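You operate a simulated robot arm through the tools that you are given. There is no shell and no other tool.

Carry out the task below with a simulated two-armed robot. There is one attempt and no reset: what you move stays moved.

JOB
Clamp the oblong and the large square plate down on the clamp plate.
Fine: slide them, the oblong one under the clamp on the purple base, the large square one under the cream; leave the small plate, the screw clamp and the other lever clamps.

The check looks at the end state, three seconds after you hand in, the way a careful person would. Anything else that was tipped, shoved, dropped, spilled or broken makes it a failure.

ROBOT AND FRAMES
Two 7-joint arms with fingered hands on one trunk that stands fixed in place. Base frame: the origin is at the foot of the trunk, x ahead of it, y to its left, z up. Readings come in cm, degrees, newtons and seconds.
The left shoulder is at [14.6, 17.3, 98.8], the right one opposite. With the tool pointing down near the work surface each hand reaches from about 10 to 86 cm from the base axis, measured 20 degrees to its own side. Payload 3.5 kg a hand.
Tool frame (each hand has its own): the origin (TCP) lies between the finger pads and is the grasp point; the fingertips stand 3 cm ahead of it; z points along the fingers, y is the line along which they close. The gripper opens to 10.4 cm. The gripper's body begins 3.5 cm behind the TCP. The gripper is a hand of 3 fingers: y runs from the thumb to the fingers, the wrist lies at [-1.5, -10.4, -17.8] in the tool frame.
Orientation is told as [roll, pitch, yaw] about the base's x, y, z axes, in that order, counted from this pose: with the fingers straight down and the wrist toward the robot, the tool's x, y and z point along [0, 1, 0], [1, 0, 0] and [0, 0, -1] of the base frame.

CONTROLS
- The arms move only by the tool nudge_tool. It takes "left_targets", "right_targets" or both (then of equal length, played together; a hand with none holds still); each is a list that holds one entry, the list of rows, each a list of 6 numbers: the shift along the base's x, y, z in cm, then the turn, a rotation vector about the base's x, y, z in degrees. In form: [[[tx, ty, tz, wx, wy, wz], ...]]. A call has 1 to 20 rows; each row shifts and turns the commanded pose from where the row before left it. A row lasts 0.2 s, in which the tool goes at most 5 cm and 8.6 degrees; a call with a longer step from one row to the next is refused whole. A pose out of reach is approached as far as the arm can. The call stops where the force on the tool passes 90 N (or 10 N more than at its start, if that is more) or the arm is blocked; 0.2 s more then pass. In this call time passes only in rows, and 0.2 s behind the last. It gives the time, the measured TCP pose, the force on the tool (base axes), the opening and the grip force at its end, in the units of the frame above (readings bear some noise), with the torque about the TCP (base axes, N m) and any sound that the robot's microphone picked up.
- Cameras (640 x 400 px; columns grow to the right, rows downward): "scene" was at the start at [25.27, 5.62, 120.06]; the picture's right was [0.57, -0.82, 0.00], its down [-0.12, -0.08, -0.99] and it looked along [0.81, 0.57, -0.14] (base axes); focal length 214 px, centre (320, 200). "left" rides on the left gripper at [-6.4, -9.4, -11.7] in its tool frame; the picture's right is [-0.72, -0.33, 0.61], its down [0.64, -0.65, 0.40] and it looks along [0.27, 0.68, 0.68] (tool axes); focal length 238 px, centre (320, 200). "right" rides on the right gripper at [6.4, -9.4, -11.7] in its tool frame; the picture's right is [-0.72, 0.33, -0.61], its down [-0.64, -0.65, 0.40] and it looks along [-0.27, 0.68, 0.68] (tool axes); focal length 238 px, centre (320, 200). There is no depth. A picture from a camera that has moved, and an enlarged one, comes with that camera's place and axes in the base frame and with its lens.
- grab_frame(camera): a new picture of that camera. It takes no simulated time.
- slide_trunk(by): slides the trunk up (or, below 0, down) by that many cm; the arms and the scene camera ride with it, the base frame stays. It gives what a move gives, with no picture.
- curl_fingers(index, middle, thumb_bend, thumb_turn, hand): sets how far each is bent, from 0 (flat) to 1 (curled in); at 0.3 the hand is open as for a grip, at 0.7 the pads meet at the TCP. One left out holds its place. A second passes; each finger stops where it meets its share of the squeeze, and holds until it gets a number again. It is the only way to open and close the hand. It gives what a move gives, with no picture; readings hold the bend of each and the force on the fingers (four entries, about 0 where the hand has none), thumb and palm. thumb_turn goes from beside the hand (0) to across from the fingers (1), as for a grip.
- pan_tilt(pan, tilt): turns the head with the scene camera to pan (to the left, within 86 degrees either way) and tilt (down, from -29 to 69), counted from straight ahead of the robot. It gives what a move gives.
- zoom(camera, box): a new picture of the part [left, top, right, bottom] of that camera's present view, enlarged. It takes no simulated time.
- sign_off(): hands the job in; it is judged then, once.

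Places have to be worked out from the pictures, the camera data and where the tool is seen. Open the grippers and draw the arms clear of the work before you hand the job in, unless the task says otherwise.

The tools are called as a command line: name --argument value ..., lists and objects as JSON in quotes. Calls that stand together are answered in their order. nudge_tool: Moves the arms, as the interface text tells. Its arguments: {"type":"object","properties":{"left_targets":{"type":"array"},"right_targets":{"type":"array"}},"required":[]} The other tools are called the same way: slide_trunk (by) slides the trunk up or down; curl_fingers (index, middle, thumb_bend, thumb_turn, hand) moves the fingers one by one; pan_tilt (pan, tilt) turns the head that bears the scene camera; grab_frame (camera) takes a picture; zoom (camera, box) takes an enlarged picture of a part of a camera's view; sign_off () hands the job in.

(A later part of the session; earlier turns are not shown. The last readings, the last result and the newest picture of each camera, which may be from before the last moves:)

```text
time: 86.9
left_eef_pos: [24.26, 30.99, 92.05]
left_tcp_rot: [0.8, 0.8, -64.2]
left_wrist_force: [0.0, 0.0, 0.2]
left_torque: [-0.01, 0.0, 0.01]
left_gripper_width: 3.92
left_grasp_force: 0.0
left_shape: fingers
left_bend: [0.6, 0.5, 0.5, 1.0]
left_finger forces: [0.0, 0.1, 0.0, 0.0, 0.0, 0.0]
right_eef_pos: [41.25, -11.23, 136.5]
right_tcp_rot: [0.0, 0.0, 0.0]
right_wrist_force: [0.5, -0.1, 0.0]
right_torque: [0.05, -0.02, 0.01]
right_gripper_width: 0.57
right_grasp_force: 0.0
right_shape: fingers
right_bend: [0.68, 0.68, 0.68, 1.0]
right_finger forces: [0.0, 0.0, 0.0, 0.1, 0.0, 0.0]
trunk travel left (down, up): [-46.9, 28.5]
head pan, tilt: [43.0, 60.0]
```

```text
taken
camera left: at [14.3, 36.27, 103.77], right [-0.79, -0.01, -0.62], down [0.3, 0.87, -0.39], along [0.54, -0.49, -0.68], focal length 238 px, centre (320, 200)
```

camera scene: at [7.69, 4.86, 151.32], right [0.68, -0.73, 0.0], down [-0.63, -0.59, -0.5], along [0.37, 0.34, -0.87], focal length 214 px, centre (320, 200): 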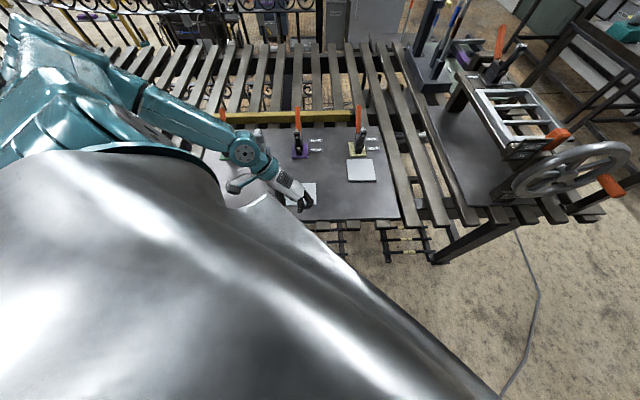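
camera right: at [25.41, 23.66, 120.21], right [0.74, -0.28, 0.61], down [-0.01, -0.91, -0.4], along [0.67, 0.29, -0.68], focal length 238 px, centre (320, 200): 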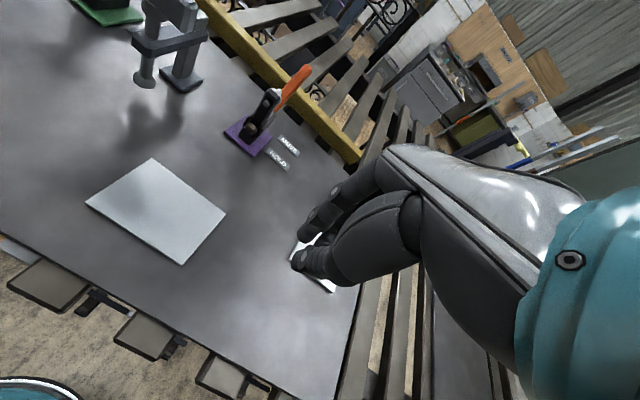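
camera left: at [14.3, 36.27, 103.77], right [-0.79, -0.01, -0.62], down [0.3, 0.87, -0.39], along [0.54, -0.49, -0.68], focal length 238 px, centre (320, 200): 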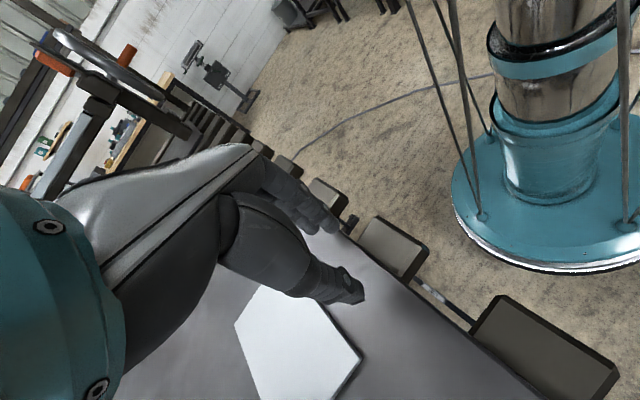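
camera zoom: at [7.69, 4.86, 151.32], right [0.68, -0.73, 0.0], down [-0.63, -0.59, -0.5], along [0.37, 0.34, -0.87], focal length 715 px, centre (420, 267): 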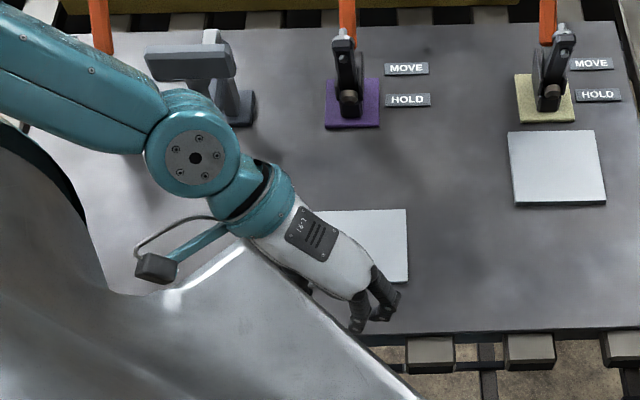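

It reaches z=92 freely. I curl the index out of the way (it trails near the plate's front edge) and lower in small steps to the surface.

curl_fingers --hand "left" --index 1.0

nudge_tool --left_targets '[[[0, 0, -0.7, 0, 0, 0], [0, 0, -0.3, 0, 0, 0]]]'

nudge_tool --left_targets '[[[0, 0, -0.3, 0, 0, 0]]]'

zoom --camera "left" --box '[220, 160, 420, 400]'

zoom --camera "scene" --box '[250, 150, 350, 240]'

```text
time: 87.9
left_eef_pos: [24.13, 30.88, 92.11]
left_tcp_rot: [0.8, 0.9, -64.2]
left_wrist_force: [0.5, 0.9, -0.5]
left_torque: [-0.04, 0.0, 0.01]
left_gripper_width: 5.51
left_grasp_force: 0.1
left_shape: fingers
left_bend: [1.0, 0.5, 0.5, 1.0]
left_finger forces: [0.0, 0.1, 0.1, 0.0, 0.1, 0.0]
right_eef_pos: [41.27, -11.26, 136.5]
right_tcp_rot: [0.0, 0.1, 0.0]
right_wrist_force: [0.1, 0.0, 0.4]
right_torque: [-0.07, -0.01, 0.0]
right_gripper_width: 0.62
right_grasp_force: 0.0
right_shape: fingers
right_bend: [0.68, 0.68, 0.68, 1.0]
right_finger forces: [0.1, 0.0, 0.0, 0.0, 0.1, 0.1]
trunk travel left (down, up): [-46.9, 28.5]
head pan, tilt: [43.0, 60.0]
```

```text
time: 88.5
left_eef_pos: [24.13, 30.89, 91.11]
left_tcp_rot: [0.9, 0.7, -64.3]
left_wrist_force: [-0.9, 0.4, 0.9]
left_torque: [0.0, -0.03, -0.02]
left_gripper_width: 5.52
left_grasp_force: 0.0
left_shape: fingers
left_bend: [1.0, 0.5, 0.5, 1.0]
left_finger forces: [0.0, 0.0, 0.0, 0.0, 0.1, 0.0]
right_eef_pos: [41.2, -11.38, 136.56]
right_tcp_rot: [0.0, 0.0, -0.1]
right_wrist_force: [0.4, -0.2, 0.3]
right_torque: [0.01, 0.01, 0.01]
right_gripper_width: 0.6
right_grasp_force: 0.1
right_shape: fingers
right_bend: [0.68, 0.68, 0.68, 1.0]
right_finger forces: [0.1, 0.0, 0.0, 0.1, 0.0, 0.1]
trunk travel left (down, up): [-46.9, 28.5]
head pan, tilt: [43.0, 60.0]
```

```text
time: 88.9
left_eef_pos: [24.13, 31.02, 90.85]
left_tcp_rot: [0.8, 0.7, -64.4]
left_wrist_force: [-2.0, 0.4, -0.7]
left_torque: [0.01, 0.03, 0.0]
left_gripper_width: 5.5
left_grasp_force: 0.0
left_shape: fingers
left_bend: [1.0, 0.5, 0.5, 1.0]
left_finger forces: [0.0, 0.0, 0.0, 0.1, 0.0, 0.0]
right_eef_pos: [41.22, -11.17, 136.46]
right_tcp_rot: [0.0, 0.1, -0.1]
right_wrist_force: [-0.4, 0.0, -0.6]
right_torque: [-0.04, 0.01, 0.03]
right_gripper_width: 0.6
right_grasp_force: 0.0
right_shape: fingers
right_bend: [0.68, 0.68, 0.68, 1.0]
right_finger forces: [0.0, 0.0, 0.0, 0.1, 0.1, 0.0]
trunk travel left (down, up): [-46.9, 28.5]
head pan, tilt: [43.0, 60.0]
```

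```text
1.67 times, centred on (320, 280) of left
camera zoom: at [14.26, 36.3, 102.5], right [-0.79, -0.01, -0.62], down [0.3, 0.87, -0.39], along [0.54, -0.49, -0.68], focal length 397 px, centre (320, 67)
```

zoom: 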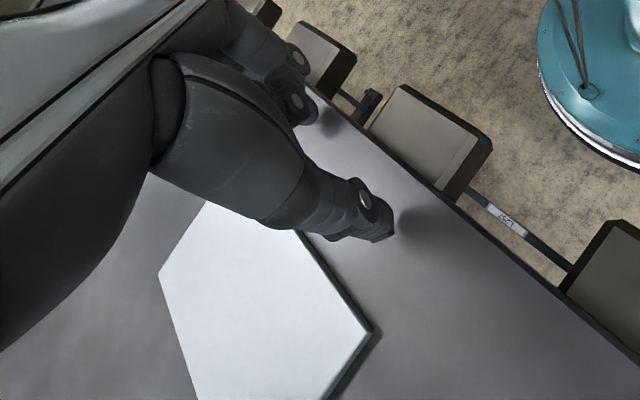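

```text
4.44 times, centred on (300, 195) of scene
camera zoom: at [7.68, 4.85, 151.32], right [0.68, -0.73, 0.0], down [-0.63, -0.59, -0.5], along [0.37, 0.34, -0.87], focal length 953 px, centre (409, 222)
```

zoom: 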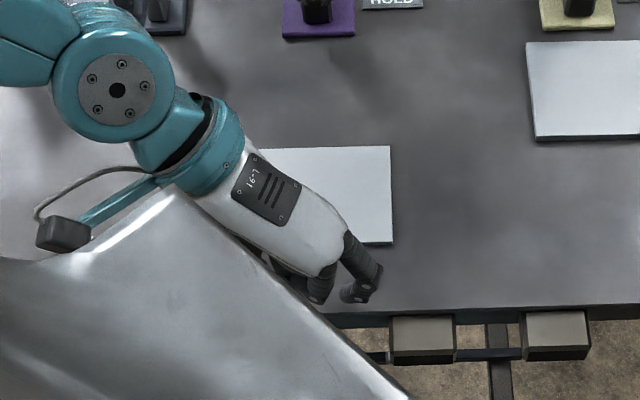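

Middle finger (F≈39.2, R≈−0.9) and thumb (F≈40.2, R≈−7.9) are down near the surface; the thumb leads by about 1 cm. I turn the hand 8° to level them, shift 1 cm to the right to centre on the plate, and lower a little more.

nudge_tool --left_targets '[[[0.7, -0.7, 0, 0, 0, 4], [0, 0, 0, 0, 0, 4], [0, 0, -0.3, 0, 0, 0]]]'

nudge_tool --left_targets '[[[0, 0, -0.25, 0, 0, 0]]]'

zoom --camera "left" --box '[220, 160, 420, 400]'

zoom --camera "scene" --box '[250, 150, 350, 240]'

```text
time: 89.7
left_eef_pos: [24.83, 30.27, 90.63]
left_tcp_rot: [0.9, 0.7, -56.2]
left_wrist_force: [0.3, 0.1, 0.4]
left_torque: [-0.03, 0.02, 0.02]
left_gripper_width: 5.5
left_grasp_force: 0.0
left_shape: fingers
left_bend: [1.0, 0.5, 0.5, 1.0]
left_finger forces: [0.1, 0.0, 0.0, 0.1, 0.0, 0.1]
right_eef_pos: [41.28, -11.41, 136.45]
right_tcp_rot: [-0.1, -0.1, -0.1]
right_wrist_force: [-0.4, 0.7, -0.5]
right_torque: [-0.02, -0.01, 0.02]
right_gripper_width: 0.58
right_grasp_force: 0.1
right_shape: fingers
right_bend: [0.68, 0.68, 0.68, 1.0]
right_finger forces: [0.0, 0.1, 0.1, 0.0, 0.1, 0.0]
trunk travel left (down, up): [-46.9, 28.5]
head pan, tilt: [43.0, 60.0]
```

```text
time: 90.1
left_eef_pos: [24.91, 30.24, 90.32]
left_tcp_rot: [0.8, 0.8, -56.1]
left_wrist_force: [-0.1, 0.0, 3.3]
left_torque: [-0.09, -0.08, 0.01]
left_gripper_width: 5.49
left_grasp_force: 1.5
left_shape: fingers
left_bend: [1.0, 0.5, 0.5, 1.0]
left_finger forces: [0.0, 3.6, 0.0, 0.0, 0.0, 0.1]
right_eef_pos: [41.26, -11.44, 136.56]
right_tcp_rot: [0.1, 0.0, 0.0]
right_wrist_force: [0.3, 0.3, 0.5]
right_torque: [0.0, 0.02, 0.02]
right_gripper_width: 0.61
right_grasp_force: 0.0
right_shape: fingers
right_bend: [0.68, 0.68, 0.68, 1.0]
right_finger forces: [0.0, 0.0, 0.0, 0.0, 0.0, 0.0]
trunk travel left (down, up): [-46.9, 28.5]
head pan, tilt: [43.0, 60.0]
```

```text
1.67 times, centred on (320, 280) of left
camera zoom: at [14.3, 34.13, 101.98], right [-0.78, -0.12, -0.62], down [0.17, 0.91, -0.39], along [0.61, -0.41, -0.68], focal length 397 px, centre (320, 67)
```

zoom: 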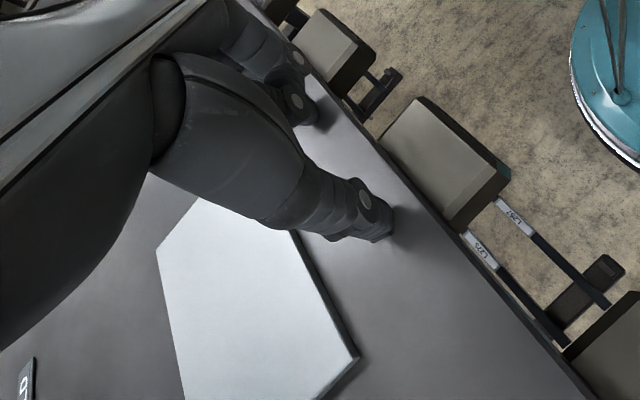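

```text
4.44 times, centred on (300, 195) of scene
camera zoom: at [7.66, 4.82, 151.33], right [0.68, -0.73, 0.0], down [-0.63, -0.59, -0.5], along [0.37, 0.34, -0.87], focal length 953 px, centre (409, 222)
```

zoom: 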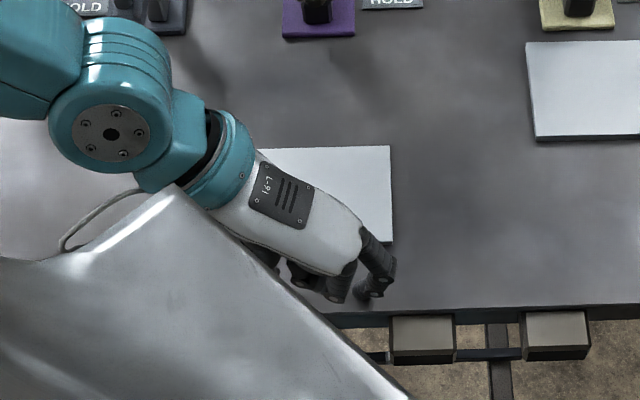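

The middle finger touches the surface at tool z=90.3. I lift 0.2 cm and push forward 3.5 cm along the bench direction.

nudge_tool --left_targets '[[[0, 0, 0.25, 0, 0, 0], [0.36, 0.36, 0, 0, 0, 0], [0.36, 0.36, 0, 0, 0, 0], [0.36, 0.36, 0, 0, 0, 0], [0.36, 0.36, 0, 0, 0, 0], [0.36, 0.36, 0, 0, 0, 0], [0.36, 0.36, 0, 0, 0, 0], [0.36, 0.36, 0, 0, 0, 0]]]'

zoom --camera "left" --box '[220, 160, 420, 400]'

zoom --camera "scene" --box '[250, 140, 350, 230]'

```text
time: 91.9
left_eef_pos: [27.33, 32.73, 90.56]
left_tcp_rot: [0.8, 1.0, -56.2]
left_wrist_force: [-2.3, -1.6, 0.6]
left_torque: [-0.04, 0.04, 0.11]
left_gripper_width: 5.5
left_grasp_force: 1.0
left_shape: fingers
left_bend: [1.0, 0.5, 0.51, 0.99]
left_finger forces: [0.0, 0.0, 0.1, 0.0, 1.7, 0.0]
right_eef_pos: [41.11, -11.34, 136.49]
right_tcp_rot: [0.1, 0.0, 0.0]
right_wrist_force: [0.2, 0.4, 0.3]
right_torque: [-0.01, 0.02, 0.03]
right_gripper_width: 0.59
right_grasp_force: 0.1
right_shape: fingers
right_bend: [0.68, 0.68, 0.68, 1.0]
right_finger forces: [0.0, 0.1, 0.1, 0.1, 0.1, 0.0]
trunk travel left (down, up): [-46.9, 28.5]
head pan, tilt: [43.0, 60.0]
```

```text
1.67 times, centred on (320, 280) of left
camera zoom: at [16.78, 36.7, 102.23], right [-0.78, -0.12, -0.62], down [0.17, 0.91, -0.39], along [0.61, -0.41, -0.68], focal length 397 px, centre (320, 67)
```

zoom: 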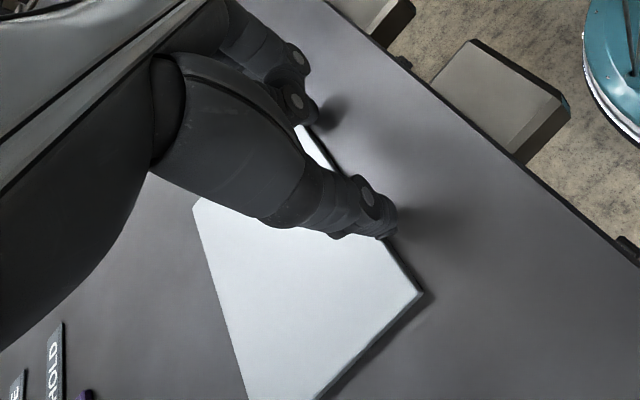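

```text
4.44 times, centred on (300, 185) of scene
camera zoom: at [7.66, 4.83, 151.32], right [0.68, -0.73, 0.0], down [-0.63, -0.59, -0.5], along [0.37, 0.34, -0.87], focal length 953 px, centre (409, 267)
```

zoom: 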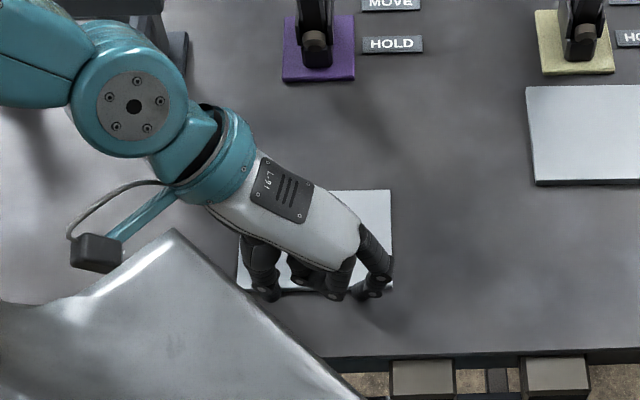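

The thumb has met the edge (about 2.5 N), with the middle finger very near it. I push another 2 cm and check for rotation.

nudge_tool --left_targets '[[[0.36, 0.36, 0, 0, 0, 0], [0.36, 0.36, 0, 0, 0, 0], [0.36, 0.36, 0, 0, 0, 0], [0.36, 0.36, 0, 0, 0, 0]]]'

zoom --camera "left" --box '[220, 160, 420, 400]'

zoom --camera "scene" --box '[250, 140, 350, 230]'

```text
time: 92.9
left_eef_pos: [28.75, 34.26, 90.53]
left_tcp_rot: [0.7, 0.8, -56.3]
left_wrist_force: [-2.2, -1.4, 1.0]
left_torque: [-0.03, 0.02, -0.02]
left_gripper_width: 5.51
left_grasp_force: 1.1
left_shape: fingers
left_bend: [1.0, 0.5, 0.5, 1.0]
left_finger forces: [0.0, 1.5, 0.0, 0.0, 1.0, 0.1]
right_eef_pos: [41.19, -11.31, 136.61]
right_tcp_rot: [-0.1, -0.1, -0.1]
right_wrist_force: [0.0, 1.1, 0.7]
right_torque: [0.01, -0.02, 0.01]
right_gripper_width: 0.59
right_grasp_force: 0.0
right_shape: fingers
right_bend: [0.68, 0.68, 0.68, 1.0]
right_finger forces: [0.0, 0.0, 0.1, 0.1, 0.0, 0.0]
trunk travel left (down, up): [-46.9, 28.5]
head pan, tilt: [43.0, 60.0]
```

```text
1.67 times, centred on (320, 280) of left
camera zoom: at [18.21, 38.09, 102.2], right [-0.78, -0.12, -0.62], down [0.17, 0.91, -0.39], along [0.61, -0.41, -0.68], focal length 397 px, centre (320, 67)
```

zoom: 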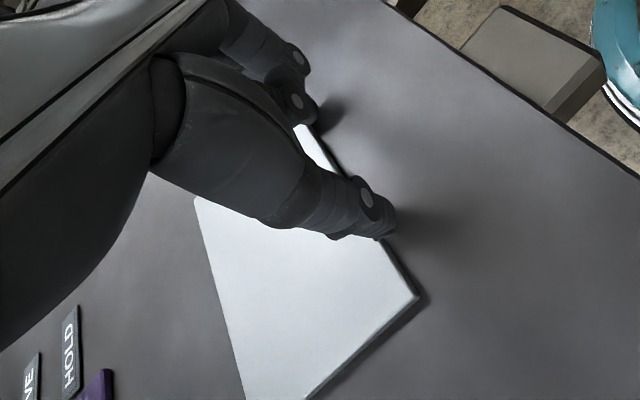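

```text
4.44 times, centred on (300, 185) of scene
camera zoom: at [7.66, 4.82, 151.32], right [0.68, -0.73, 0.0], down [-0.63, -0.59, -0.5], along [0.37, 0.34, -0.87], focal length 953 px, centre (409, 267)
```

zoom: 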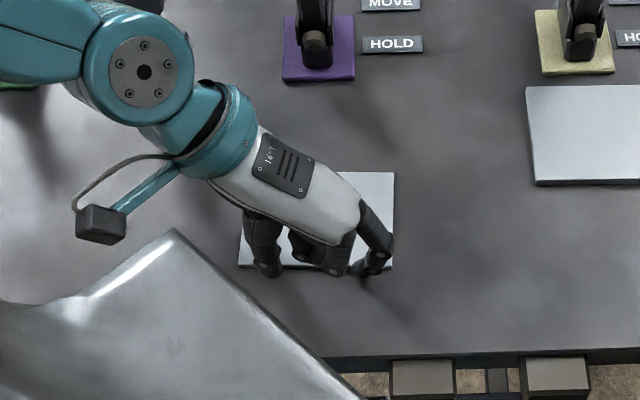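

Both contacts now share the load and the plate is only turned about 3° clockwise. The screw clamp's head is ahead of my left wrist, so I push only 3 cm more this way, with a 3° counter-turn, keeping well clear.

nudge_tool --left_targets '[[[0.36, 0.36, 0, 0, 0, 1], [0.36, 0.36, 0, 0, 0, 1], [0.36, 0.36, 0, 0, 0, 1], [0.36, 0.36, 0, 0, 0, 0], [0.36, 0.36, 0, 0, 0, 0], [0.36, 0.36, 0, 0, 0, 0]]]'

zoom --camera "scene" --box '[230, 110, 370, 230]'

grab_frame --camera "left"

```text
time: 94.3
left_eef_pos: [30.89, 36.57, 90.51]
left_tcp_rot: [0.9, 0.9, -53.1]
left_wrist_force: [-1.0, 0.0, 0.5]
left_torque: [-0.03, -0.01, 0.02]
left_gripper_width: 5.49
left_grasp_force: 0.7
left_shape: fingers
left_bend: [1.0, 0.5, 0.5, 1.0]
left_finger forces: [0.0, 1.0, 0.0, 0.0, 0.7, 0.1]
right_eef_pos: [41.3, -11.25, 136.49]
right_tcp_rot: [0.0, 0.1, 0.0]
right_wrist_force: [0.2, -0.3, 0.3]
right_torque: [-0.01, 0.01, -0.01]
right_gripper_width: 0.6
right_grasp_force: 0.1
right_shape: fingers
right_bend: [0.68, 0.68, 0.68, 1.0]
right_finger forces: [0.0, 0.1, 0.0, 0.0, 0.0, 0.1]
trunk travel left (down, up): [-46.9, 28.5]
head pan, tilt: [43.0, 60.0]
```

```text
3.33 times, centred on (300, 170) of scene
camera zoom: at [7.67, 4.83, 151.32], right [0.68, -0.73, 0.0], down [-0.63, -0.59, -0.5], along [0.37, 0.34, -0.87], focal length 715 px, centre (387, 300)
```

zoom: 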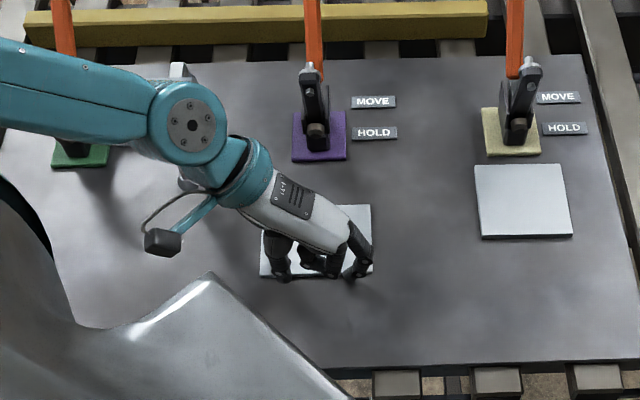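

```text
taken
camera left: at [20.2, 39.76, 102.18], right [-0.77, -0.16, -0.62], down [0.12, 0.91, -0.38], along [0.63, -0.37, -0.68], focal length 238 px, centre (320, 200)
```

left: 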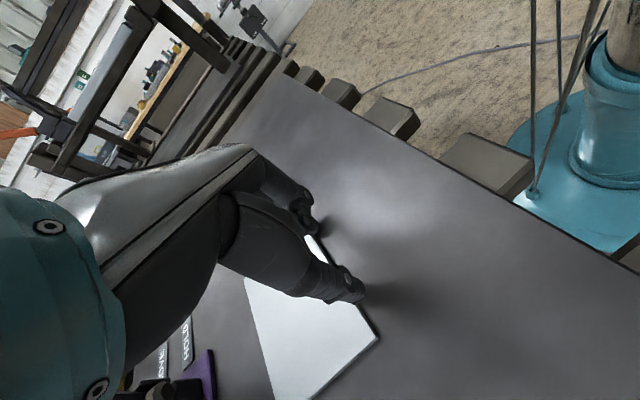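

The oblong is now at F 48.6–57.2, straight and centred. I back the left hand off, lift it, and take it to its parking place high on the left.

nudge_tool --left_targets '[[[-0.5, -0.5, 0, 0, 0, 0], [-0.7, -0.7, 0.3, 0, 0, 0], [0, 0, 2, 0, 0, 0], [0, 0, 4, 0, 0, 0], [0, 0, 4, 0, 0, 0], [0, 0, 4, 0, 0, 0], [0, 0, 4, 0, 0, 0], [0, 0, 4, 0, 0, 0], [0, 0, 4, 0, 0, 0], [0, 0, 4, 0, 0, 0]]]'

nudge_tool --left_targets '[[[0.3, 1.8, 0.8, 0, 0, 7.5], [0.3, 1.8, 0.8, 0, 0, 7.5], [0.3, 1.8, 0.8, 0, 0, 7.5], [0.3, 1.8, 0.8, 0, 0, 7.5], [0.3, 1.8, 0.8, 0, 0, 7.5], [0.3, 1.8, 0.8, 0, 0, 7.5], [0.3, 1.8, 0.8, 0, 0, 7.5], [0.3, 1.8, 0.8, 0, 0, 7.5], [0.3, 1.8, 0.8, 0, 0, 7.5], [0.3, 1.8, 0.8, 0, 0, 7.5], [0.3, 1.8, 0.8, 0, 0, 7.5], [0.3, 1.8, 0.8, 0, 0, 7.5], [0.3, 1.8, 0.8, 0, 0, 8]]]'

grab_frame --camera "scene"

```text
time: 96.5
left_eef_pos: [29.61, 35.13, 120.94]
left_tcp_rot: [0.8, 0.9, -53.4]
left_wrist_force: [-0.3, -0.4, -0.4]
left_torque: [0.0, -0.02, -0.01]
left_gripper_width: 5.49
left_grasp_force: 0.0
left_shape: fingers
left_bend: [1.0, 0.5, 0.5, 1.0]
left_finger forces: [0.0, 0.1, 0.0, 0.0, 0.1, 0.0]
right_eef_pos: [41.23, -11.3, 136.58]
right_tcp_rot: [0.0, 0.0, 0.0]
right_wrist_force: [-0.8, -0.1, -0.4]
right_torque: [0.0, 0.04, -0.03]
right_gripper_width: 0.6
right_grasp_force: 0.0
right_shape: fingers
right_bend: [0.68, 0.68, 0.68, 1.0]
right_finger forces: [0.1, 0.0, 0.0, 0.0, 0.0, 0.1]
trunk travel left (down, up): [-46.9, 28.5]
head pan, tilt: [43.0, 60.0]
```

```text
time: 99.3
left_eef_pos: [33.7, 58.73, 131.18]
left_tcp_rot: [0.7, 0.8, 44.9]
left_wrist_force: [0.2, -0.1, 0.2]
left_torque: [-0.01, 0.03, 0.0]
left_gripper_width: 5.54
left_grasp_force: 0.0
left_shape: fingers
left_bend: [1.0, 0.5, 0.5, 1.0]
left_finger forces: [0.0, 0.1, 0.0, 0.0, 0.0, 0.0]
right_eef_pos: [41.26, -11.25, 136.43]
right_tcp_rot: [0.0, 0.0, 0.0]
right_wrist_force: [0.6, 0.2, 0.3]
right_torque: [0.0, -0.05, -0.01]
right_gripper_width: 0.61
right_grasp_force: 0.1
right_shape: fingers
right_bend: [0.68, 0.68, 0.68, 1.0]
right_finger forces: [0.1, 0.0, 0.0, 0.1, 0.0, 0.1]
trunk travel left (down, up): [-46.9, 28.5]
head pan, tilt: [43.0, 60.0]
```

```text
taken
camera scene: at [7.72, 4.86, 151.32], right [0.68, -0.73, 0.0], down [-0.63, -0.59, -0.5], along [0.37, 0.34, -0.87], focal length 214 px, centre (320, 200)
```

scene: 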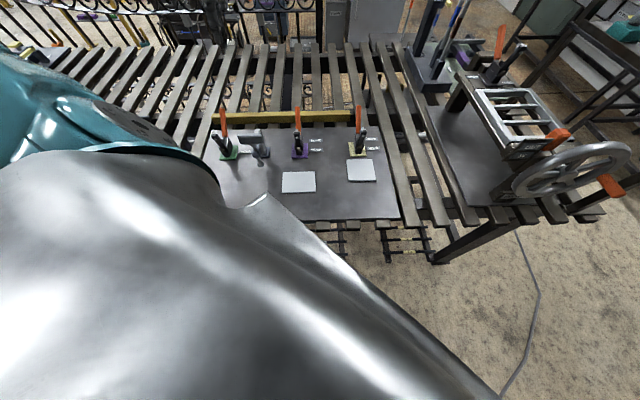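

The oblong lies straight with the space ahead clear. For the last 5.5 cm I try the right arm at yaw 45 with the trunk near +14, coming in along the bench at F≈49 where the arm is more stretched; first I raise the left hand, then lower the trunk.

nudge_tool --left_targets '[[[0, 0, 4, 0, 0, 0], [0, 0, 4, 0, 0, 0], [0, 0, 4, 0, 0, 0], [0, 0, 4, 0, 0, 0]]]'

slide_trunk --by -24

nudge_tool --right_targets '[[[0.6, 3.2, -0.8, 0, 0, 4.5], [0.6, 3.2, -0.8, 0, 0, 4.5], [0.6, 3.2, -0.8, 0, 0, 4.5], [0.6, 3.2, -0.8, 0, 0, 4.5], [0.6, 3.2, -0.8, 0, 0, 4.5], [0.6, 3.2, -0.8, 0, 0, 4.5], [0.6, 3.2, -0.8, 0, 0, 4.5], [0.6, 3.2, -0.8, 0, 0, 4.5], [0.6, 3.2, -0.8, 0, 0, 4.5], [0.6, 3.2, -0.8, 0, 0, 4.5]]]'

grab_frame --camera "scene"

```text
time: 100.3
left_eef_pos: [33.7, 58.53, 147.29]
left_tcp_rot: [0.9, 0.8, 44.7]
left_wrist_force: [-0.1, 0.2, 0.9]
left_torque: [0.02, -0.02, 0.0]
left_gripper_width: 5.53
left_grasp_force: 0.0
left_shape: fingers
left_bend: [1.0, 0.5, 0.5, 1.0]
left_finger forces: [0.1, 0.1, 0.1, 0.1, 0.1, 0.1]
right_eef_pos: [41.17, -11.36, 136.72]
right_tcp_rot: [0.0, 0.1, 0.0]
right_wrist_force: [-0.4, 0.1, -0.3]
right_torque: [-0.01, 0.02, 0.03]
right_gripper_width: 0.63
right_grasp_force: 0.1
right_shape: fingers
right_bend: [0.68, 0.68, 0.68, 1.0]
right_finger forces: [0.1, 0.1, 0.0, 0.1, 0.0, 0.0]
trunk travel left (down, up): [-46.9, 28.5]
head pan, tilt: [43.0, 60.0]
```

```text
time: 102.8
left_eef_pos: [33.52, 58.66, 123.19]
left_tcp_rot: [0.8, 0.8, 44.8]
left_wrist_force: [0.4, 0.2, -0.3]
left_torque: [0.02, -0.02, -0.01]
left_gripper_width: 5.52
left_grasp_force: 0.1
left_shape: fingers
left_bend: [1.0, 0.5, 0.5, 1.0]
left_finger forces: [0.0, 0.0, 0.0, 0.0, 0.0, 0.0]
right_eef_pos: [41.23, -11.31, 112.54]
right_tcp_rot: [0.0, -0.1, -0.1]
right_wrist_force: [-0.1, 0.0, -0.7]
right_torque: [0.0, -0.02, -0.01]
right_gripper_width: 0.61
right_grasp_force: 0.0
right_shape: fingers
right_bend: [0.68, 0.68, 0.68, 1.0]
right_finger forces: [0.0, 0.1, 0.1, 0.0, 0.1, 0.1]
trunk travel left (down, up): [-22.9, 52.5]
head pan, tilt: [43.0, 60.0]
```

```text
time: 105.0
left_eef_pos: [33.59, 58.75, 123.13]
left_tcp_rot: [0.7, 0.8, 44.8]
left_wrist_force: [0.4, 0.0, -0.5]
left_torque: [-0.04, -0.01, 0.02]
left_gripper_width: 5.49
left_grasp_force: 0.1
left_shape: fingers
left_bend: [1.0, 0.5, 0.5, 1.0]
left_finger forces: [0.0, 0.1, 0.0, 0.0, 0.1, 0.0]
right_eef_pos: [47.31, 20.75, 104.47]
right_tcp_rot: [-0.1, -0.1, 45.1]
right_wrist_force: [0.8, 0.3, 0.0]
right_torque: [0.02, 0.01, 0.0]
right_gripper_width: 0.58
right_grasp_force: 0.1
right_shape: fingers
right_bend: [0.68, 0.68, 0.68, 1.0]
right_finger forces: [0.0, 0.1, 0.0, 0.1, 0.0, 0.0]
trunk travel left (down, up): [-22.9, 52.5]
head pan, tilt: [43.0, 60.0]
```

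```text
taken
camera scene: at [15.06, 4.89, 126.99], right [0.68, -0.73, 0.0], down [-0.63, -0.59, -0.5], along [0.37, 0.34, -0.87], focal length 214 px, centre (320, 200)
```

scene: 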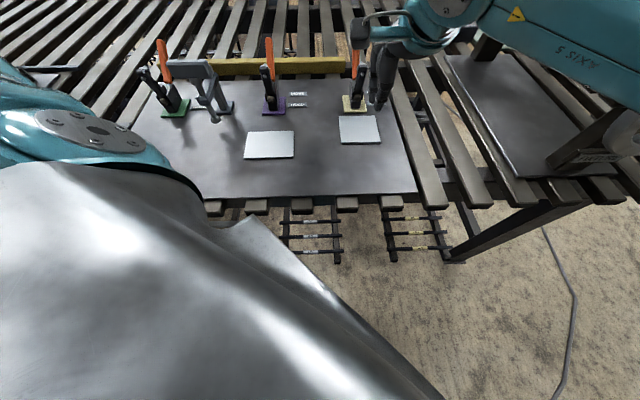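

Right hand is at F≈48, R≈18.8. I slide it along the bench toward R≈−3.3 at nearly constant F.

nudge_tool --right_targets '[[[-2.2, 2.2, -0.6, 0, 0, 0], [-2.2, 2.2, -0.6, 0, 0, 0], [-2.2, 2.2, -0.6, 0, 0, 0], [-2.2, 2.2, -0.6, 0, 0, 0], [-2.2, 2.2, -0.6, 0, 0, 0], [-2.2, 2.2, -0.6, 0, 0, 0], [-2.2, 2.2, -0.6, 0, 0, 0]]]'

grab_frame --camera "scene"

grab_frame --camera "right"

```text
time: 106.6
left_eef_pos: [33.71, 58.7, 123.19]
left_tcp_rot: [0.9, 0.9, 44.7]
left_wrist_force: [-0.9, -0.5, 0.9]
left_torque: [0.02, 0.01, -0.02]
left_gripper_width: 5.5
left_grasp_force: 0.1
left_shape: fingers
left_bend: [1.0, 0.5, 0.5, 1.0]
left_finger forces: [0.0, 0.0, 0.0, 0.1, 0.0, 0.1]
right_eef_pos: [40.51, 27.06, 103.06]
right_tcp_rot: [0.0, 0.1, 44.9]
right_wrist_force: [0.0, -0.6, 0.2]
right_torque: [0.03, 0.01, -0.02]
right_gripper_width: 0.6
right_grasp_force: 0.1
right_shape: fingers
right_bend: [0.68, 0.68, 0.68, 1.0]
right_finger forces: [0.1, 0.0, 0.0, 0.0, 0.1, 0.1]
right hand out of reach, approached as far as the arm can: row 3, 4, 5, 6, 7
trunk travel left (down, up): [-22.9, 52.5]
head pan, tilt: [43.0, 60.0]
```

```text
taken
camera scene: at [15.06, 4.84, 126.99], right [0.68, -0.73, 0.0], down [-0.63, -0.59, -0.5], along [0.37, 0.34, -0.87], focal length 214 px, centre (320, 200)
```

scene: 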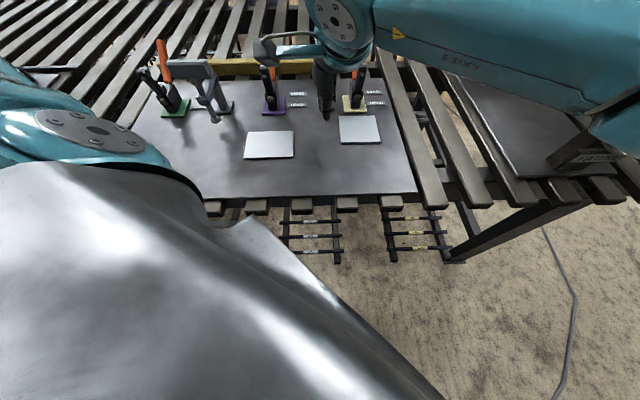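

```text
taken
camera right: at [29.33, 24.87, 114.84], right [0.74, -0.28, 0.61], down [-0.01, -0.91, -0.4], along [0.67, 0.29, -0.68], focal length 238 px, centre (320, 200)
```

right: 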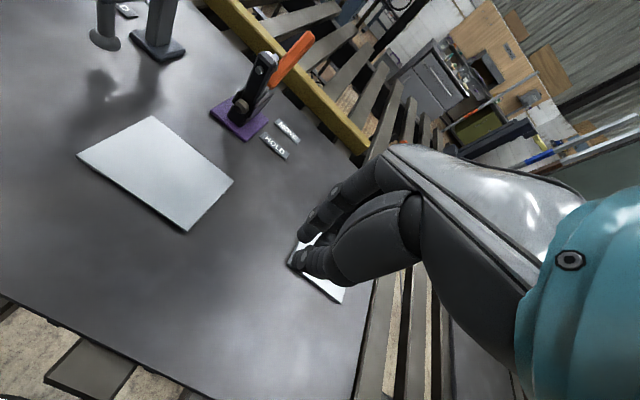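

Again the wrist bend limits it on the way. I turn the right hand to yaw 90 (natural for this forearm), travel to the oblong, and then turn back toward 45 there.

nudge_tool --right_targets '[[[0, 0, 0, 0, 0, 7.5], [0, 0, 0, 0, 0, 7.5], [0, 0, 0, 0, 0, 7.5], [0, 0, 0, 0, 0, 7.5], [-0.5, 0.5, 0, 0, 0, 7.5], [-0.5, 0.5, 0, 0, 0, 7.5], [-1.6, 1.6, -0.4, 0, 0, 0], [-1.6, 1.6, -0.4, 0, 0, 0], [-1.6, 1.6, -0.4, 0, 0, 0], [-1.6, 1.6, -0.4, 0, 0, 0], [-1.6, 1.6, -0.4, 0, 0, 0]]]'

grab_frame --camera "scene"

```text
time: 109.0
left_eef_pos: [33.56, 58.51, 123.14]
left_tcp_rot: [0.8, 0.8, 44.8]
left_wrist_force: [0.5, 0.8, -0.4]
left_torque: [0.03, -0.02, 0.01]
left_gripper_width: 5.52
left_grasp_force: 0.0
left_shape: fingers
left_bend: [1.0, 0.5, 0.5, 1.0]
left_finger forces: [0.0, 0.0, 0.0, 0.1, 0.0, 0.1]
right_eef_pos: [37.66, 28.99, 102.33]
right_tcp_rot: [0.0, -0.1, 78.6]
right_wrist_force: [0.4, -0.4, 0.2]
right_torque: [-0.02, 0.01, -0.01]
right_gripper_width: 0.58
right_grasp_force: 0.0
right_shape: fingers
right_bend: [0.68, 0.68, 0.68, 1.0]
right_finger forces: [0.0, 0.0, 0.0, 0.0, 0.0, 0.1]
right hand out of reach, approached as far as the arm can: row 5, 6, 8, 9, 10, 11
trunk travel left (down, up): [-22.9, 52.5]
head pan, tilt: [43.0, 60.0]
```

```text
taken
camera scene: at [15.05, 4.84, 126.99], right [0.68, -0.73, 0.0], down [-0.63, -0.59, -0.5], along [0.37, 0.34, -0.87], focal length 214 px, centre (320, 200)
```

scene: 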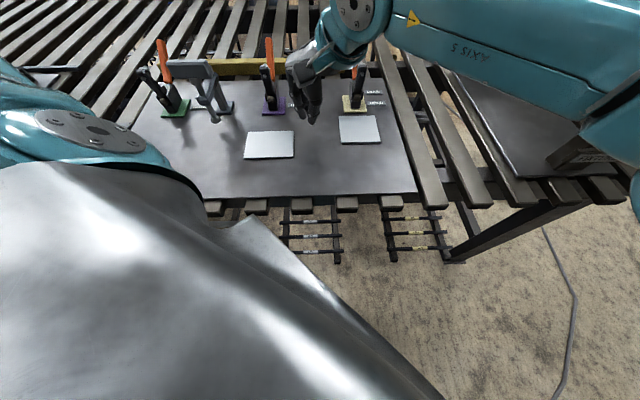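

The right arm cannot cross further left, so the left arm must finish. I take the right hand back to the right, raise the trunk to +38 again, and will test how far the left hand can be turned at low height behind the oblong.

nudge_tool --right_targets '[[[0.3, -3.3, 0.9, 0, 0, -6.55], [0.3, -3.3, 0.9, 0, 0, -6.55], [0.3, -3.3, 0.9, 0, 0, -6.55], [0.3, -3.3, 0.9, 0, 0, -6.55], [0.3, -3.3, 0.9, 0, 0, -6.55], [0.3, -3.3, 0.9, 0, 0, -6.55], [0.3, -3.3, 0.9, 0, 0, -6.55], [0.3, -3.3, 0.9, 0, 0, -6.55], [0.3, -3.3, 0.9, 0, 0, -6.55], [0.3, -3.3, 0.9, 0, 0, -6.55], [0.3, -3.3, 0.9, 0, 0, -6.55], [0.3, -3.3, 0.9, 0, 0, -6.55]]]'

slide_trunk --by 24

nudge_tool --left_targets '[[[-0.3, -1.8, -1.5, 0, 0, -7.5], [-0.3, -1.8, -1.5, 0, 0, -7.5], [-0.3, -1.8, -1.5, 0, 0, -7.5], [-0.3, -1.8, -1.5, 0, 0, -7.5], [-0.3, -1.8, -1.5, 0, 0, -7.5], [-0.3, -1.8, -1.5, 0, 0, -7.5], [-0.3, -1.8, -1.5, 0, 0, -7.5], [-0.3, -1.8, -1.5, 0, 0, -7.5], [-0.3, -1.8, -1.5, 0, 0, -7.5], [-0.3, -1.8, -1.5, 0, 0, -7.5], [-0.3, -1.8, -1.5, 0, 0, -7.5], [-0.3, -1.8, -1.5, 0, 0, -7.5], [-0.3, -1.8, -1.5, 0, 0, -7.5]]]'

grab_frame --camera "scene"

```text
time: 111.6
left_eef_pos: [33.76, 58.68, 123.13]
left_tcp_rot: [0.8, 0.8, 44.6]
left_wrist_force: [-0.1, -0.3, -0.8]
left_torque: [-0.03, 0.01, -0.01]
left_gripper_width: 5.5
left_grasp_force: 0.0
left_shape: fingers
left_bend: [1.0, 0.5, 0.5, 1.0]
left_finger forces: [0.0, 0.0, 0.0, 0.1, 0.1, 0.0]
right_eef_pos: [41.2, -10.7, 113.24]
right_tcp_rot: [0.1, 0.0, 0.0]
right_wrist_force: [-0.3, -1.1, 0.3]
right_torque: [-0.01, 0.01, -0.01]
right_gripper_width: 0.62
right_grasp_force: 0.0
right_shape: fingers
right_bend: [0.68, 0.68, 0.68, 1.0]
right_finger forces: [0.0, 0.0, 0.0, 0.1, 0.1, 0.0]
trunk travel left (down, up): [-22.9, 52.5]
head pan, tilt: [43.0, 60.0]
```

```text
time: 114.1
left_eef_pos: [33.67, 58.73, 147.19]
left_tcp_rot: [0.7, 0.8, 44.8]
left_wrist_force: [-0.2, 0.3, 0.7]
left_torque: [-0.01, -0.02, -0.02]
left_gripper_width: 5.51
left_grasp_force: 0.2
left_shape: fingers
left_bend: [1.0, 0.5, 0.5, 1.0]
left_finger forces: [0.1, 0.0, 0.0, 0.0, 0.1, 0.0]
right_eef_pos: [41.27, -10.7, 137.33]
right_tcp_rot: [0.0, 0.1, 0.1]
right_wrist_force: [0.3, 0.5, 0.3]
right_torque: [0.0, 0.01, 0.01]
right_gripper_width: 0.59
right_grasp_force: 0.0
right_shape: fingers
right_bend: [0.68, 0.68, 0.68, 1.0]
right_finger forces: [0.1, 0.1, 0.0, 0.0, 0.1, 0.0]
trunk travel left (down, up): [-46.9, 28.5]
head pan, tilt: [43.0, 60.0]
```

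```text
time: 116.9
left_eef_pos: [29.92, 35.28, 127.7]
left_tcp_rot: [0.7, 0.9, -53.0]
left_wrist_force: [-0.5, -0.7, 0.1]
left_torque: [0.01, 0.0, 0.02]
left_gripper_width: 5.53
left_grasp_force: 0.0
left_shape: fingers
left_bend: [1.0, 0.5, 0.5, 1.0]
left_finger forces: [0.0, 0.0, 0.0, 0.0, 0.0, 0.1]
right_eef_pos: [41.39, -10.68, 137.23]
right_tcp_rot: [0.1, 0.0, 0.1]
right_wrist_force: [0.7, 1.1, -0.5]
right_torque: [0.02, 0.01, 0.02]
right_gripper_width: 0.61
right_grasp_force: 0.1
right_shape: fingers
right_bend: [0.68, 0.68, 0.68, 1.0]
right_finger forces: [0.0, 0.1, 0.1, 0.0, 0.1, 0.1]
trunk travel left (down, up): [-46.9, 28.5]
head pan, tilt: [43.0, 60.0]
```

```text
taken
camera scene: at [7.71, 4.84, 151.32], right [0.68, -0.73, 0.0], down [-0.63, -0.59, -0.5], along [0.37, 0.34, -0.87], focal length 214 px, centre (320, 200)
```

scene: 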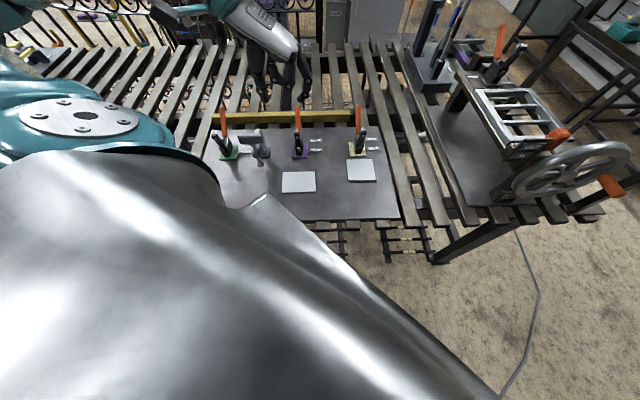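

Left hand is back over the bench at yaw −53. I close it into the two-finger pushing shape and descend to z≈95 behind the oblong.

curl_fingers --hand "left" --index 0.68 --middle 0.68 --thumb_bend 0.68

nudge_tool --left_targets '[[[-0.29, -0.26, -4.05, 0, 0, 0], [-0.29, -0.26, -4.05, 0, 0, 0], [-0.29, -0.26, -4.05, 0, 0, 0], [-0.29, -0.26, -4.05, 0, 0, 0], [-0.29, -0.26, -4.05, 0, 0, 0], [-0.29, -0.26, -4.05, 0, 0, 0], [-0.29, -0.26, -4.05, 0, 0, 0], [-0.29, -0.26, -4.05, 0, 0, 0]]]'

nudge_tool --left_targets '[[[0, 0, 0, 0, 0, 7.5], [0, 0, 0, 0, 0, 7.5], [0, 0, 0, 0, 0, 7.5], [0, 0, 0, 0, 0, 7.5]]]'

```text
time: 117.9
left_eef_pos: [29.71, 35.38, 127.77]
left_tcp_rot: [0.8, 0.7, -52.8]
left_wrist_force: [0.3, -0.7, 0.3]
left_torque: [-0.01, -0.01, 0.03]
left_gripper_width: 0.67
left_grasp_force: 0.1
left_shape: fingers
left_bend: [0.68, 0.68, 0.68, 1.0]
left_finger forces: [0.0, 0.0, 0.0, 0.0, 0.0, 0.0]
right_eef_pos: [41.37, -10.66, 137.32]
right_tcp_rot: [0.1, 0.1, 0.0]
right_wrist_force: [0.0, -1.1, 0.3]
right_torque: [-0.01, -0.04, 0.01]
right_gripper_width: 0.6
right_grasp_force: 0.0
right_shape: fingers
right_bend: [0.68, 0.68, 0.68, 1.0]
right_finger forces: [0.0, 0.0, 0.1, 0.0, 0.1, 0.0]
trunk travel left (down, up): [-46.9, 28.5]
head pan, tilt: [43.0, 60.0]
```

```text
time: 119.7
left_eef_pos: [27.62, 33.13, 95.28]
left_tcp_rot: [0.9, 0.7, -52.7]
left_wrist_force: [-0.3, -0.3, -0.7]
left_torque: [-0.02, 0.02, 0.0]
left_gripper_width: 0.64
left_grasp_force: 0.1
left_shape: fingers
left_bend: [0.68, 0.68, 0.68, 1.0]
left_finger forces: [0.1, 0.0, 0.1, 0.1, 0.1, 0.0]
right_eef_pos: [41.28, -10.53, 137.34]
right_tcp_rot: [-0.1, 0.0, 0.1]
right_wrist_force: [0.8, 0.4, -0.4]
right_torque: [0.05, 0.0, 0.0]
right_gripper_width: 0.59
right_grasp_force: 0.0
right_shape: fingers
right_bend: [0.68, 0.68, 0.68, 1.0]
right_finger forces: [0.0, 0.0, 0.1, 0.0, 0.0, 0.0]
trunk travel left (down, up): [-46.9, 28.5]
head pan, tilt: [43.0, 60.0]
```

```text
time: 120.7
left_eef_pos: [27.59, 33.14, 95.25]
left_tcp_rot: [1.0, 0.7, -22.7]
left_wrist_force: [0.0, -0.6, -0.3]
left_torque: [-0.01, -0.04, 0.03]
left_gripper_width: 0.63
left_grasp_force: 0.0
left_shape: fingers
left_bend: [0.68, 0.68, 0.68, 1.0]
left_finger forces: [0.0, 0.0, 0.0, 0.0, 0.1, 0.1]
right_eef_pos: [41.36, -10.45, 137.26]
right_tcp_rot: [0.1, 0.1, 0.1]
right_wrist_force: [0.7, 0.3, 0.5]
right_torque: [0.0, -0.05, -0.05]
right_gripper_width: 0.57
right_grasp_force: 0.1
right_shape: fingers
right_bend: [0.68, 0.68, 0.68, 1.0]
right_finger forces: [0.0, 0.0, 0.0, 0.1, 0.0, 0.1]
trunk travel left (down, up): [-46.9, 28.5]
head pan, tilt: [43.0, 60.0]
```

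At z=95 it turned to yaw −23 without any limit. I keep turning toward 45.

nudge_tool --left_targets '[[[0, 0, 0, 0, 0, 7.5], [0, 0, 0, 0, 0, 7.5], [0, 0, 0, 0, 0, 7.5], [0, 0, 0, 0, 0, 7.5], [0, 0, 0, 0, 0, 7.5], [0, 0, 0, 0, 0, 7.5], [0, 0, 0, 0, 0, 7.5], [0, 0, 0, 0, 0, 7.5], [0, 0, 0, 0, 0, 7.5]]]'

grab_frame --camera "scene"

grab_frame --camera "left"

```text
time: 122.7
left_eef_pos: [27.27, 33.1, 95.36]
left_tcp_rot: [0.8, 0.8, 44.9]
left_wrist_force: [1.0, -0.2, -0.3]
left_torque: [0.02, -0.04, -0.02]
left_gripper_width: 0.64
left_grasp_force: 0.0
left_shape: fingers
left_bend: [0.68, 0.68, 0.68, 1.0]
left_finger forces: [0.0, 0.1, 0.0, 0.0, 0.0, 0.1]
right_eef_pos: [41.28, -10.61, 137.14]
right_tcp_rot: [0.0, 0.0, 0.1]
right_wrist_force: [0.5, 0.0, 0.3]
right_torque: [0.01, -0.03, 0.01]
right_gripper_width: 0.59
right_grasp_force: 0.1
right_shape: fingers
right_bend: [0.68, 0.68, 0.68, 1.0]
right_finger forces: [0.0, 0.0, 0.0, 0.0, 0.0, 0.0]
trunk travel left (down, up): [-46.9, 28.5]
head pan, tilt: [43.0, 60.0]
```

```text
taken
camera scene: at [7.68, 4.8, 151.32], right [0.68, -0.73, 0.0], down [-0.63, -0.59, -0.5], along [0.37, 0.34, -0.87], focal length 214 px, centre (320, 200)
```

scene: 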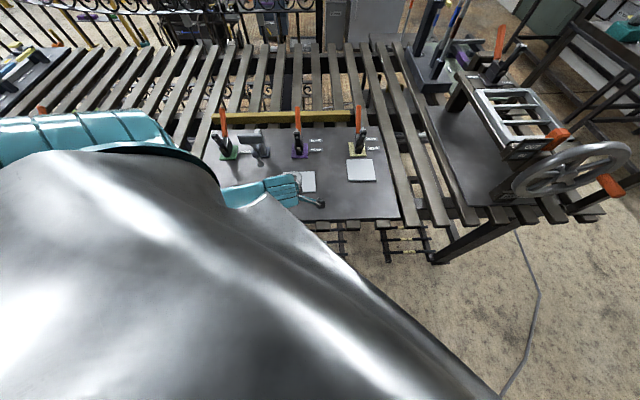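

```text
taken
camera left: at [25.52, 21.76, 107.01], right [0.26, -0.74, -0.62], down [-0.92, -0.01, -0.38], along [0.28, 0.67, -0.68], focal length 238 px, centre (320, 200)
```

left: 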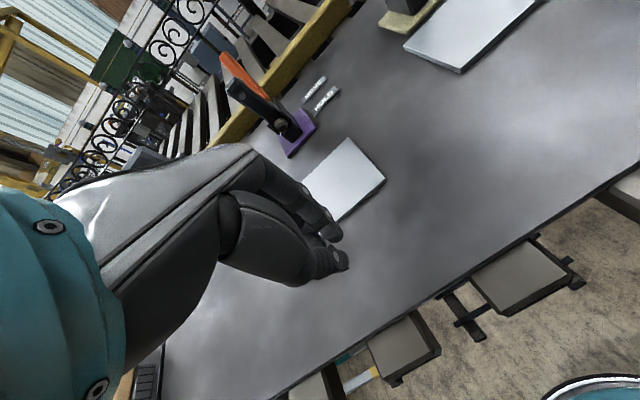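

The left hand is now at yaw 45 down at z=95 behind the oblong, in a good arm shape. I centre it (R≈−3.4), lower to pushing height and approach the edge.

nudge_tool --left_targets '[[[0.5, -0.5, -1.5, 0, 0, 0], [0, 0, -1.5, 0, 0, 0], [0, 0, -1.2, 0, 0, 0]]]'

nudge_tool --left_targets '[[[0, 0, -0.3, 0, 0, 0]]]'

nudge_tool --left_targets '[[[0, 0, -0.2, 0, 0, 0]]]'

zoom --camera "left" --box '[240, 120, 420, 300]'

```text
time: 123.5
left_eef_pos: [27.91, 32.72, 91.13]
left_tcp_rot: [0.9, 0.8, 44.7]
left_wrist_force: [-0.9, -0.1, -0.2]
left_torque: [0.0, -0.05, -0.02]
left_gripper_width: 0.63
left_grasp_force: 0.0
left_shape: fingers
left_bend: [0.68, 0.68, 0.68, 1.0]
left_finger forces: [0.0, 0.0, 0.1, 0.0, 0.0, 0.0]
right_eef_pos: [41.21, -10.68, 137.37]
right_tcp_rot: [-0.1, 0.0, 0.1]
right_wrist_force: [-0.7, 0.7, -0.1]
right_torque: [0.0, -0.01, 0.01]
right_gripper_width: 0.57
right_grasp_force: 0.1
right_shape: fingers
right_bend: [0.68, 0.68, 0.68, 1.0]
right_finger forces: [0.1, 0.0, 0.0, 0.1, 0.0, 0.1]
trunk travel left (down, up): [-46.9, 28.5]
head pan, tilt: [43.0, 60.0]
```

```text
time: 123.9
left_eef_pos: [27.97, 32.75, 90.88]
left_tcp_rot: [0.8, 0.8, 44.7]
left_wrist_force: [-0.2, 0.6, 1.0]
left_torque: [-0.03, 0.0, 0.02]
left_gripper_width: 0.63
left_grasp_force: 0.1
left_shape: fingers
left_bend: [0.68, 0.68, 0.68, 1.0]
left_finger forces: [0.0, 0.0, 0.0, 0.1, 0.0, 0.0]
right_eef_pos: [41.3, -10.55, 137.31]
right_tcp_rot: [-0.1, 0.1, 0.0]
right_wrist_force: [-1.1, 0.0, 0.4]
right_torque: [-0.01, 0.01, 0.01]
right_gripper_width: 0.61
right_grasp_force: 0.1
right_shape: fingers
right_bend: [0.68, 0.68, 0.68, 1.0]
right_finger forces: [0.1, 0.0, 0.1, 0.1, 0.0, 0.0]
trunk travel left (down, up): [-46.9, 28.5]
head pan, tilt: [43.0, 60.0]
```

```text
time: 124.3
left_eef_pos: [27.91, 32.7, 90.62]
left_tcp_rot: [0.8, 0.8, 44.9]
left_wrist_force: [-0.4, 0.0, -0.2]
left_torque: [0.01, 0.02, -0.02]
left_gripper_width: 0.65
left_grasp_force: 0.0
left_shape: fingers
left_bend: [0.68, 0.68, 0.68, 1.0]
left_finger forces: [0.0, 0.0, 0.0, 0.0, 0.0, 0.1]
right_eef_pos: [41.38, -10.68, 137.32]
right_tcp_rot: [0.0, 0.0, 0.1]
right_wrist_force: [0.2, 0.3, -1.0]
right_torque: [0.0, -0.01, -0.02]
right_gripper_width: 0.6
right_grasp_force: 0.0
right_shape: fingers
right_bend: [0.68, 0.68, 0.68, 1.0]
right_finger forces: [0.1, 0.0, 0.0, 0.1, 0.0, 0.1]
trunk travel left (down, up): [-46.9, 28.5]
head pan, tilt: [43.0, 60.0]
```

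```text
2.22 times, centred on (330, 210) of left
camera zoom: at [25.99, 21.32, 102.3], right [0.26, -0.74, -0.62], down [-0.92, 0.0, -0.38], along [0.28, 0.67, -0.68], focal length 530 px, centre (298, 178)
```

zoom: 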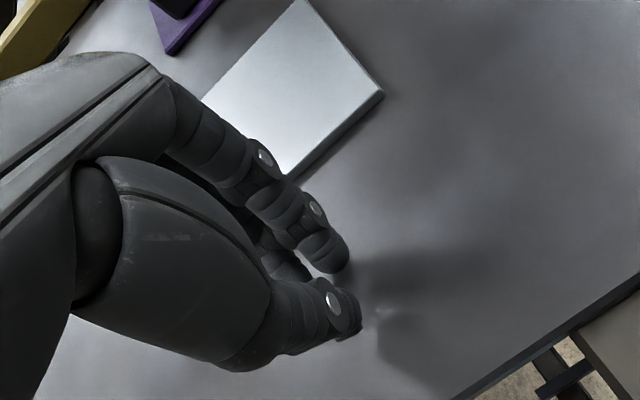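

No contact yet at 90.6; I lower 0.2 more and move forward 5 cm to come into contact.

nudge_tool --left_targets '[[[0, 0, -0.2, 0, 0, 0], [0.5, 0.5, 0, 0, 0, 0], [0.5, 0.5, 0, 0, 0, 0], [0.5, 0.5, 0, 0, 0, 0], [0.5, 0.5, 0, 0, 0, 0], [0.5, 0.5, 0, 0, 0, 0], [0.4, 0.4, 0, 0, 0, 0], [0.4, 0.4, 0, 0, 0, 0]]]'

zoom --camera "left" --box '[240, 120, 420, 300]'

zoom --camera "scene" --box '[230, 110, 370, 230]'

```text
time: 126.1
left_eef_pos: [31.2, 36.05, 90.45]
left_tcp_rot: [0.8, 0.8, 44.7]
left_wrist_force: [0.7, -0.6, 0.2]
left_torque: [-0.02, 0.04, 0.02]
left_gripper_width: 0.62
left_grasp_force: 0.0
left_shape: fingers
left_bend: [0.68, 0.68, 0.68, 1.0]
left_finger forces: [0.0, 0.0, 0.0, 0.1, 0.1, 0.1]
right_eef_pos: [41.39, -10.7, 137.24]
right_tcp_rot: [0.0, 0.0, 0.1]
right_wrist_force: [-0.1, 1.3, 0.1]
right_torque: [-0.01, -0.02, 0.0]
right_gripper_width: 0.61
right_grasp_force: 0.2
right_shape: fingers
right_bend: [0.68, 0.68, 0.68, 1.0]
right_finger forces: [0.1, 0.1, 0.0, 0.0, 0.1, 0.1]
trunk travel left (down, up): [-46.9, 28.5]
head pan, tilt: [43.0, 60.0]
```

```text
2.22 times, centred on (330, 210) of left
camera zoom: at [29.35, 24.63, 102.14], right [0.26, -0.74, -0.62], down [-0.92, 0.0, -0.39], along [0.28, 0.67, -0.68], focal length 530 px, centre (298, 178)
```

zoom: 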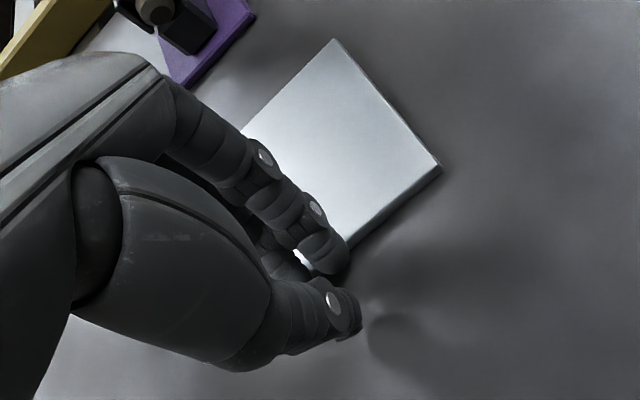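

```text
3.33 times, centred on (300, 170) of scene
camera zoom: at [7.69, 4.85, 151.32], right [0.68, -0.73, 0.0], down [-0.63, -0.59, -0.5], along [0.37, 0.34, -0.87], focal length 715 px, centre (387, 300)
```

zoom: 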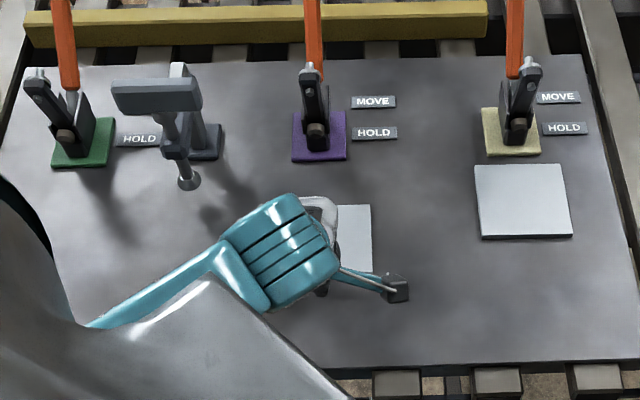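

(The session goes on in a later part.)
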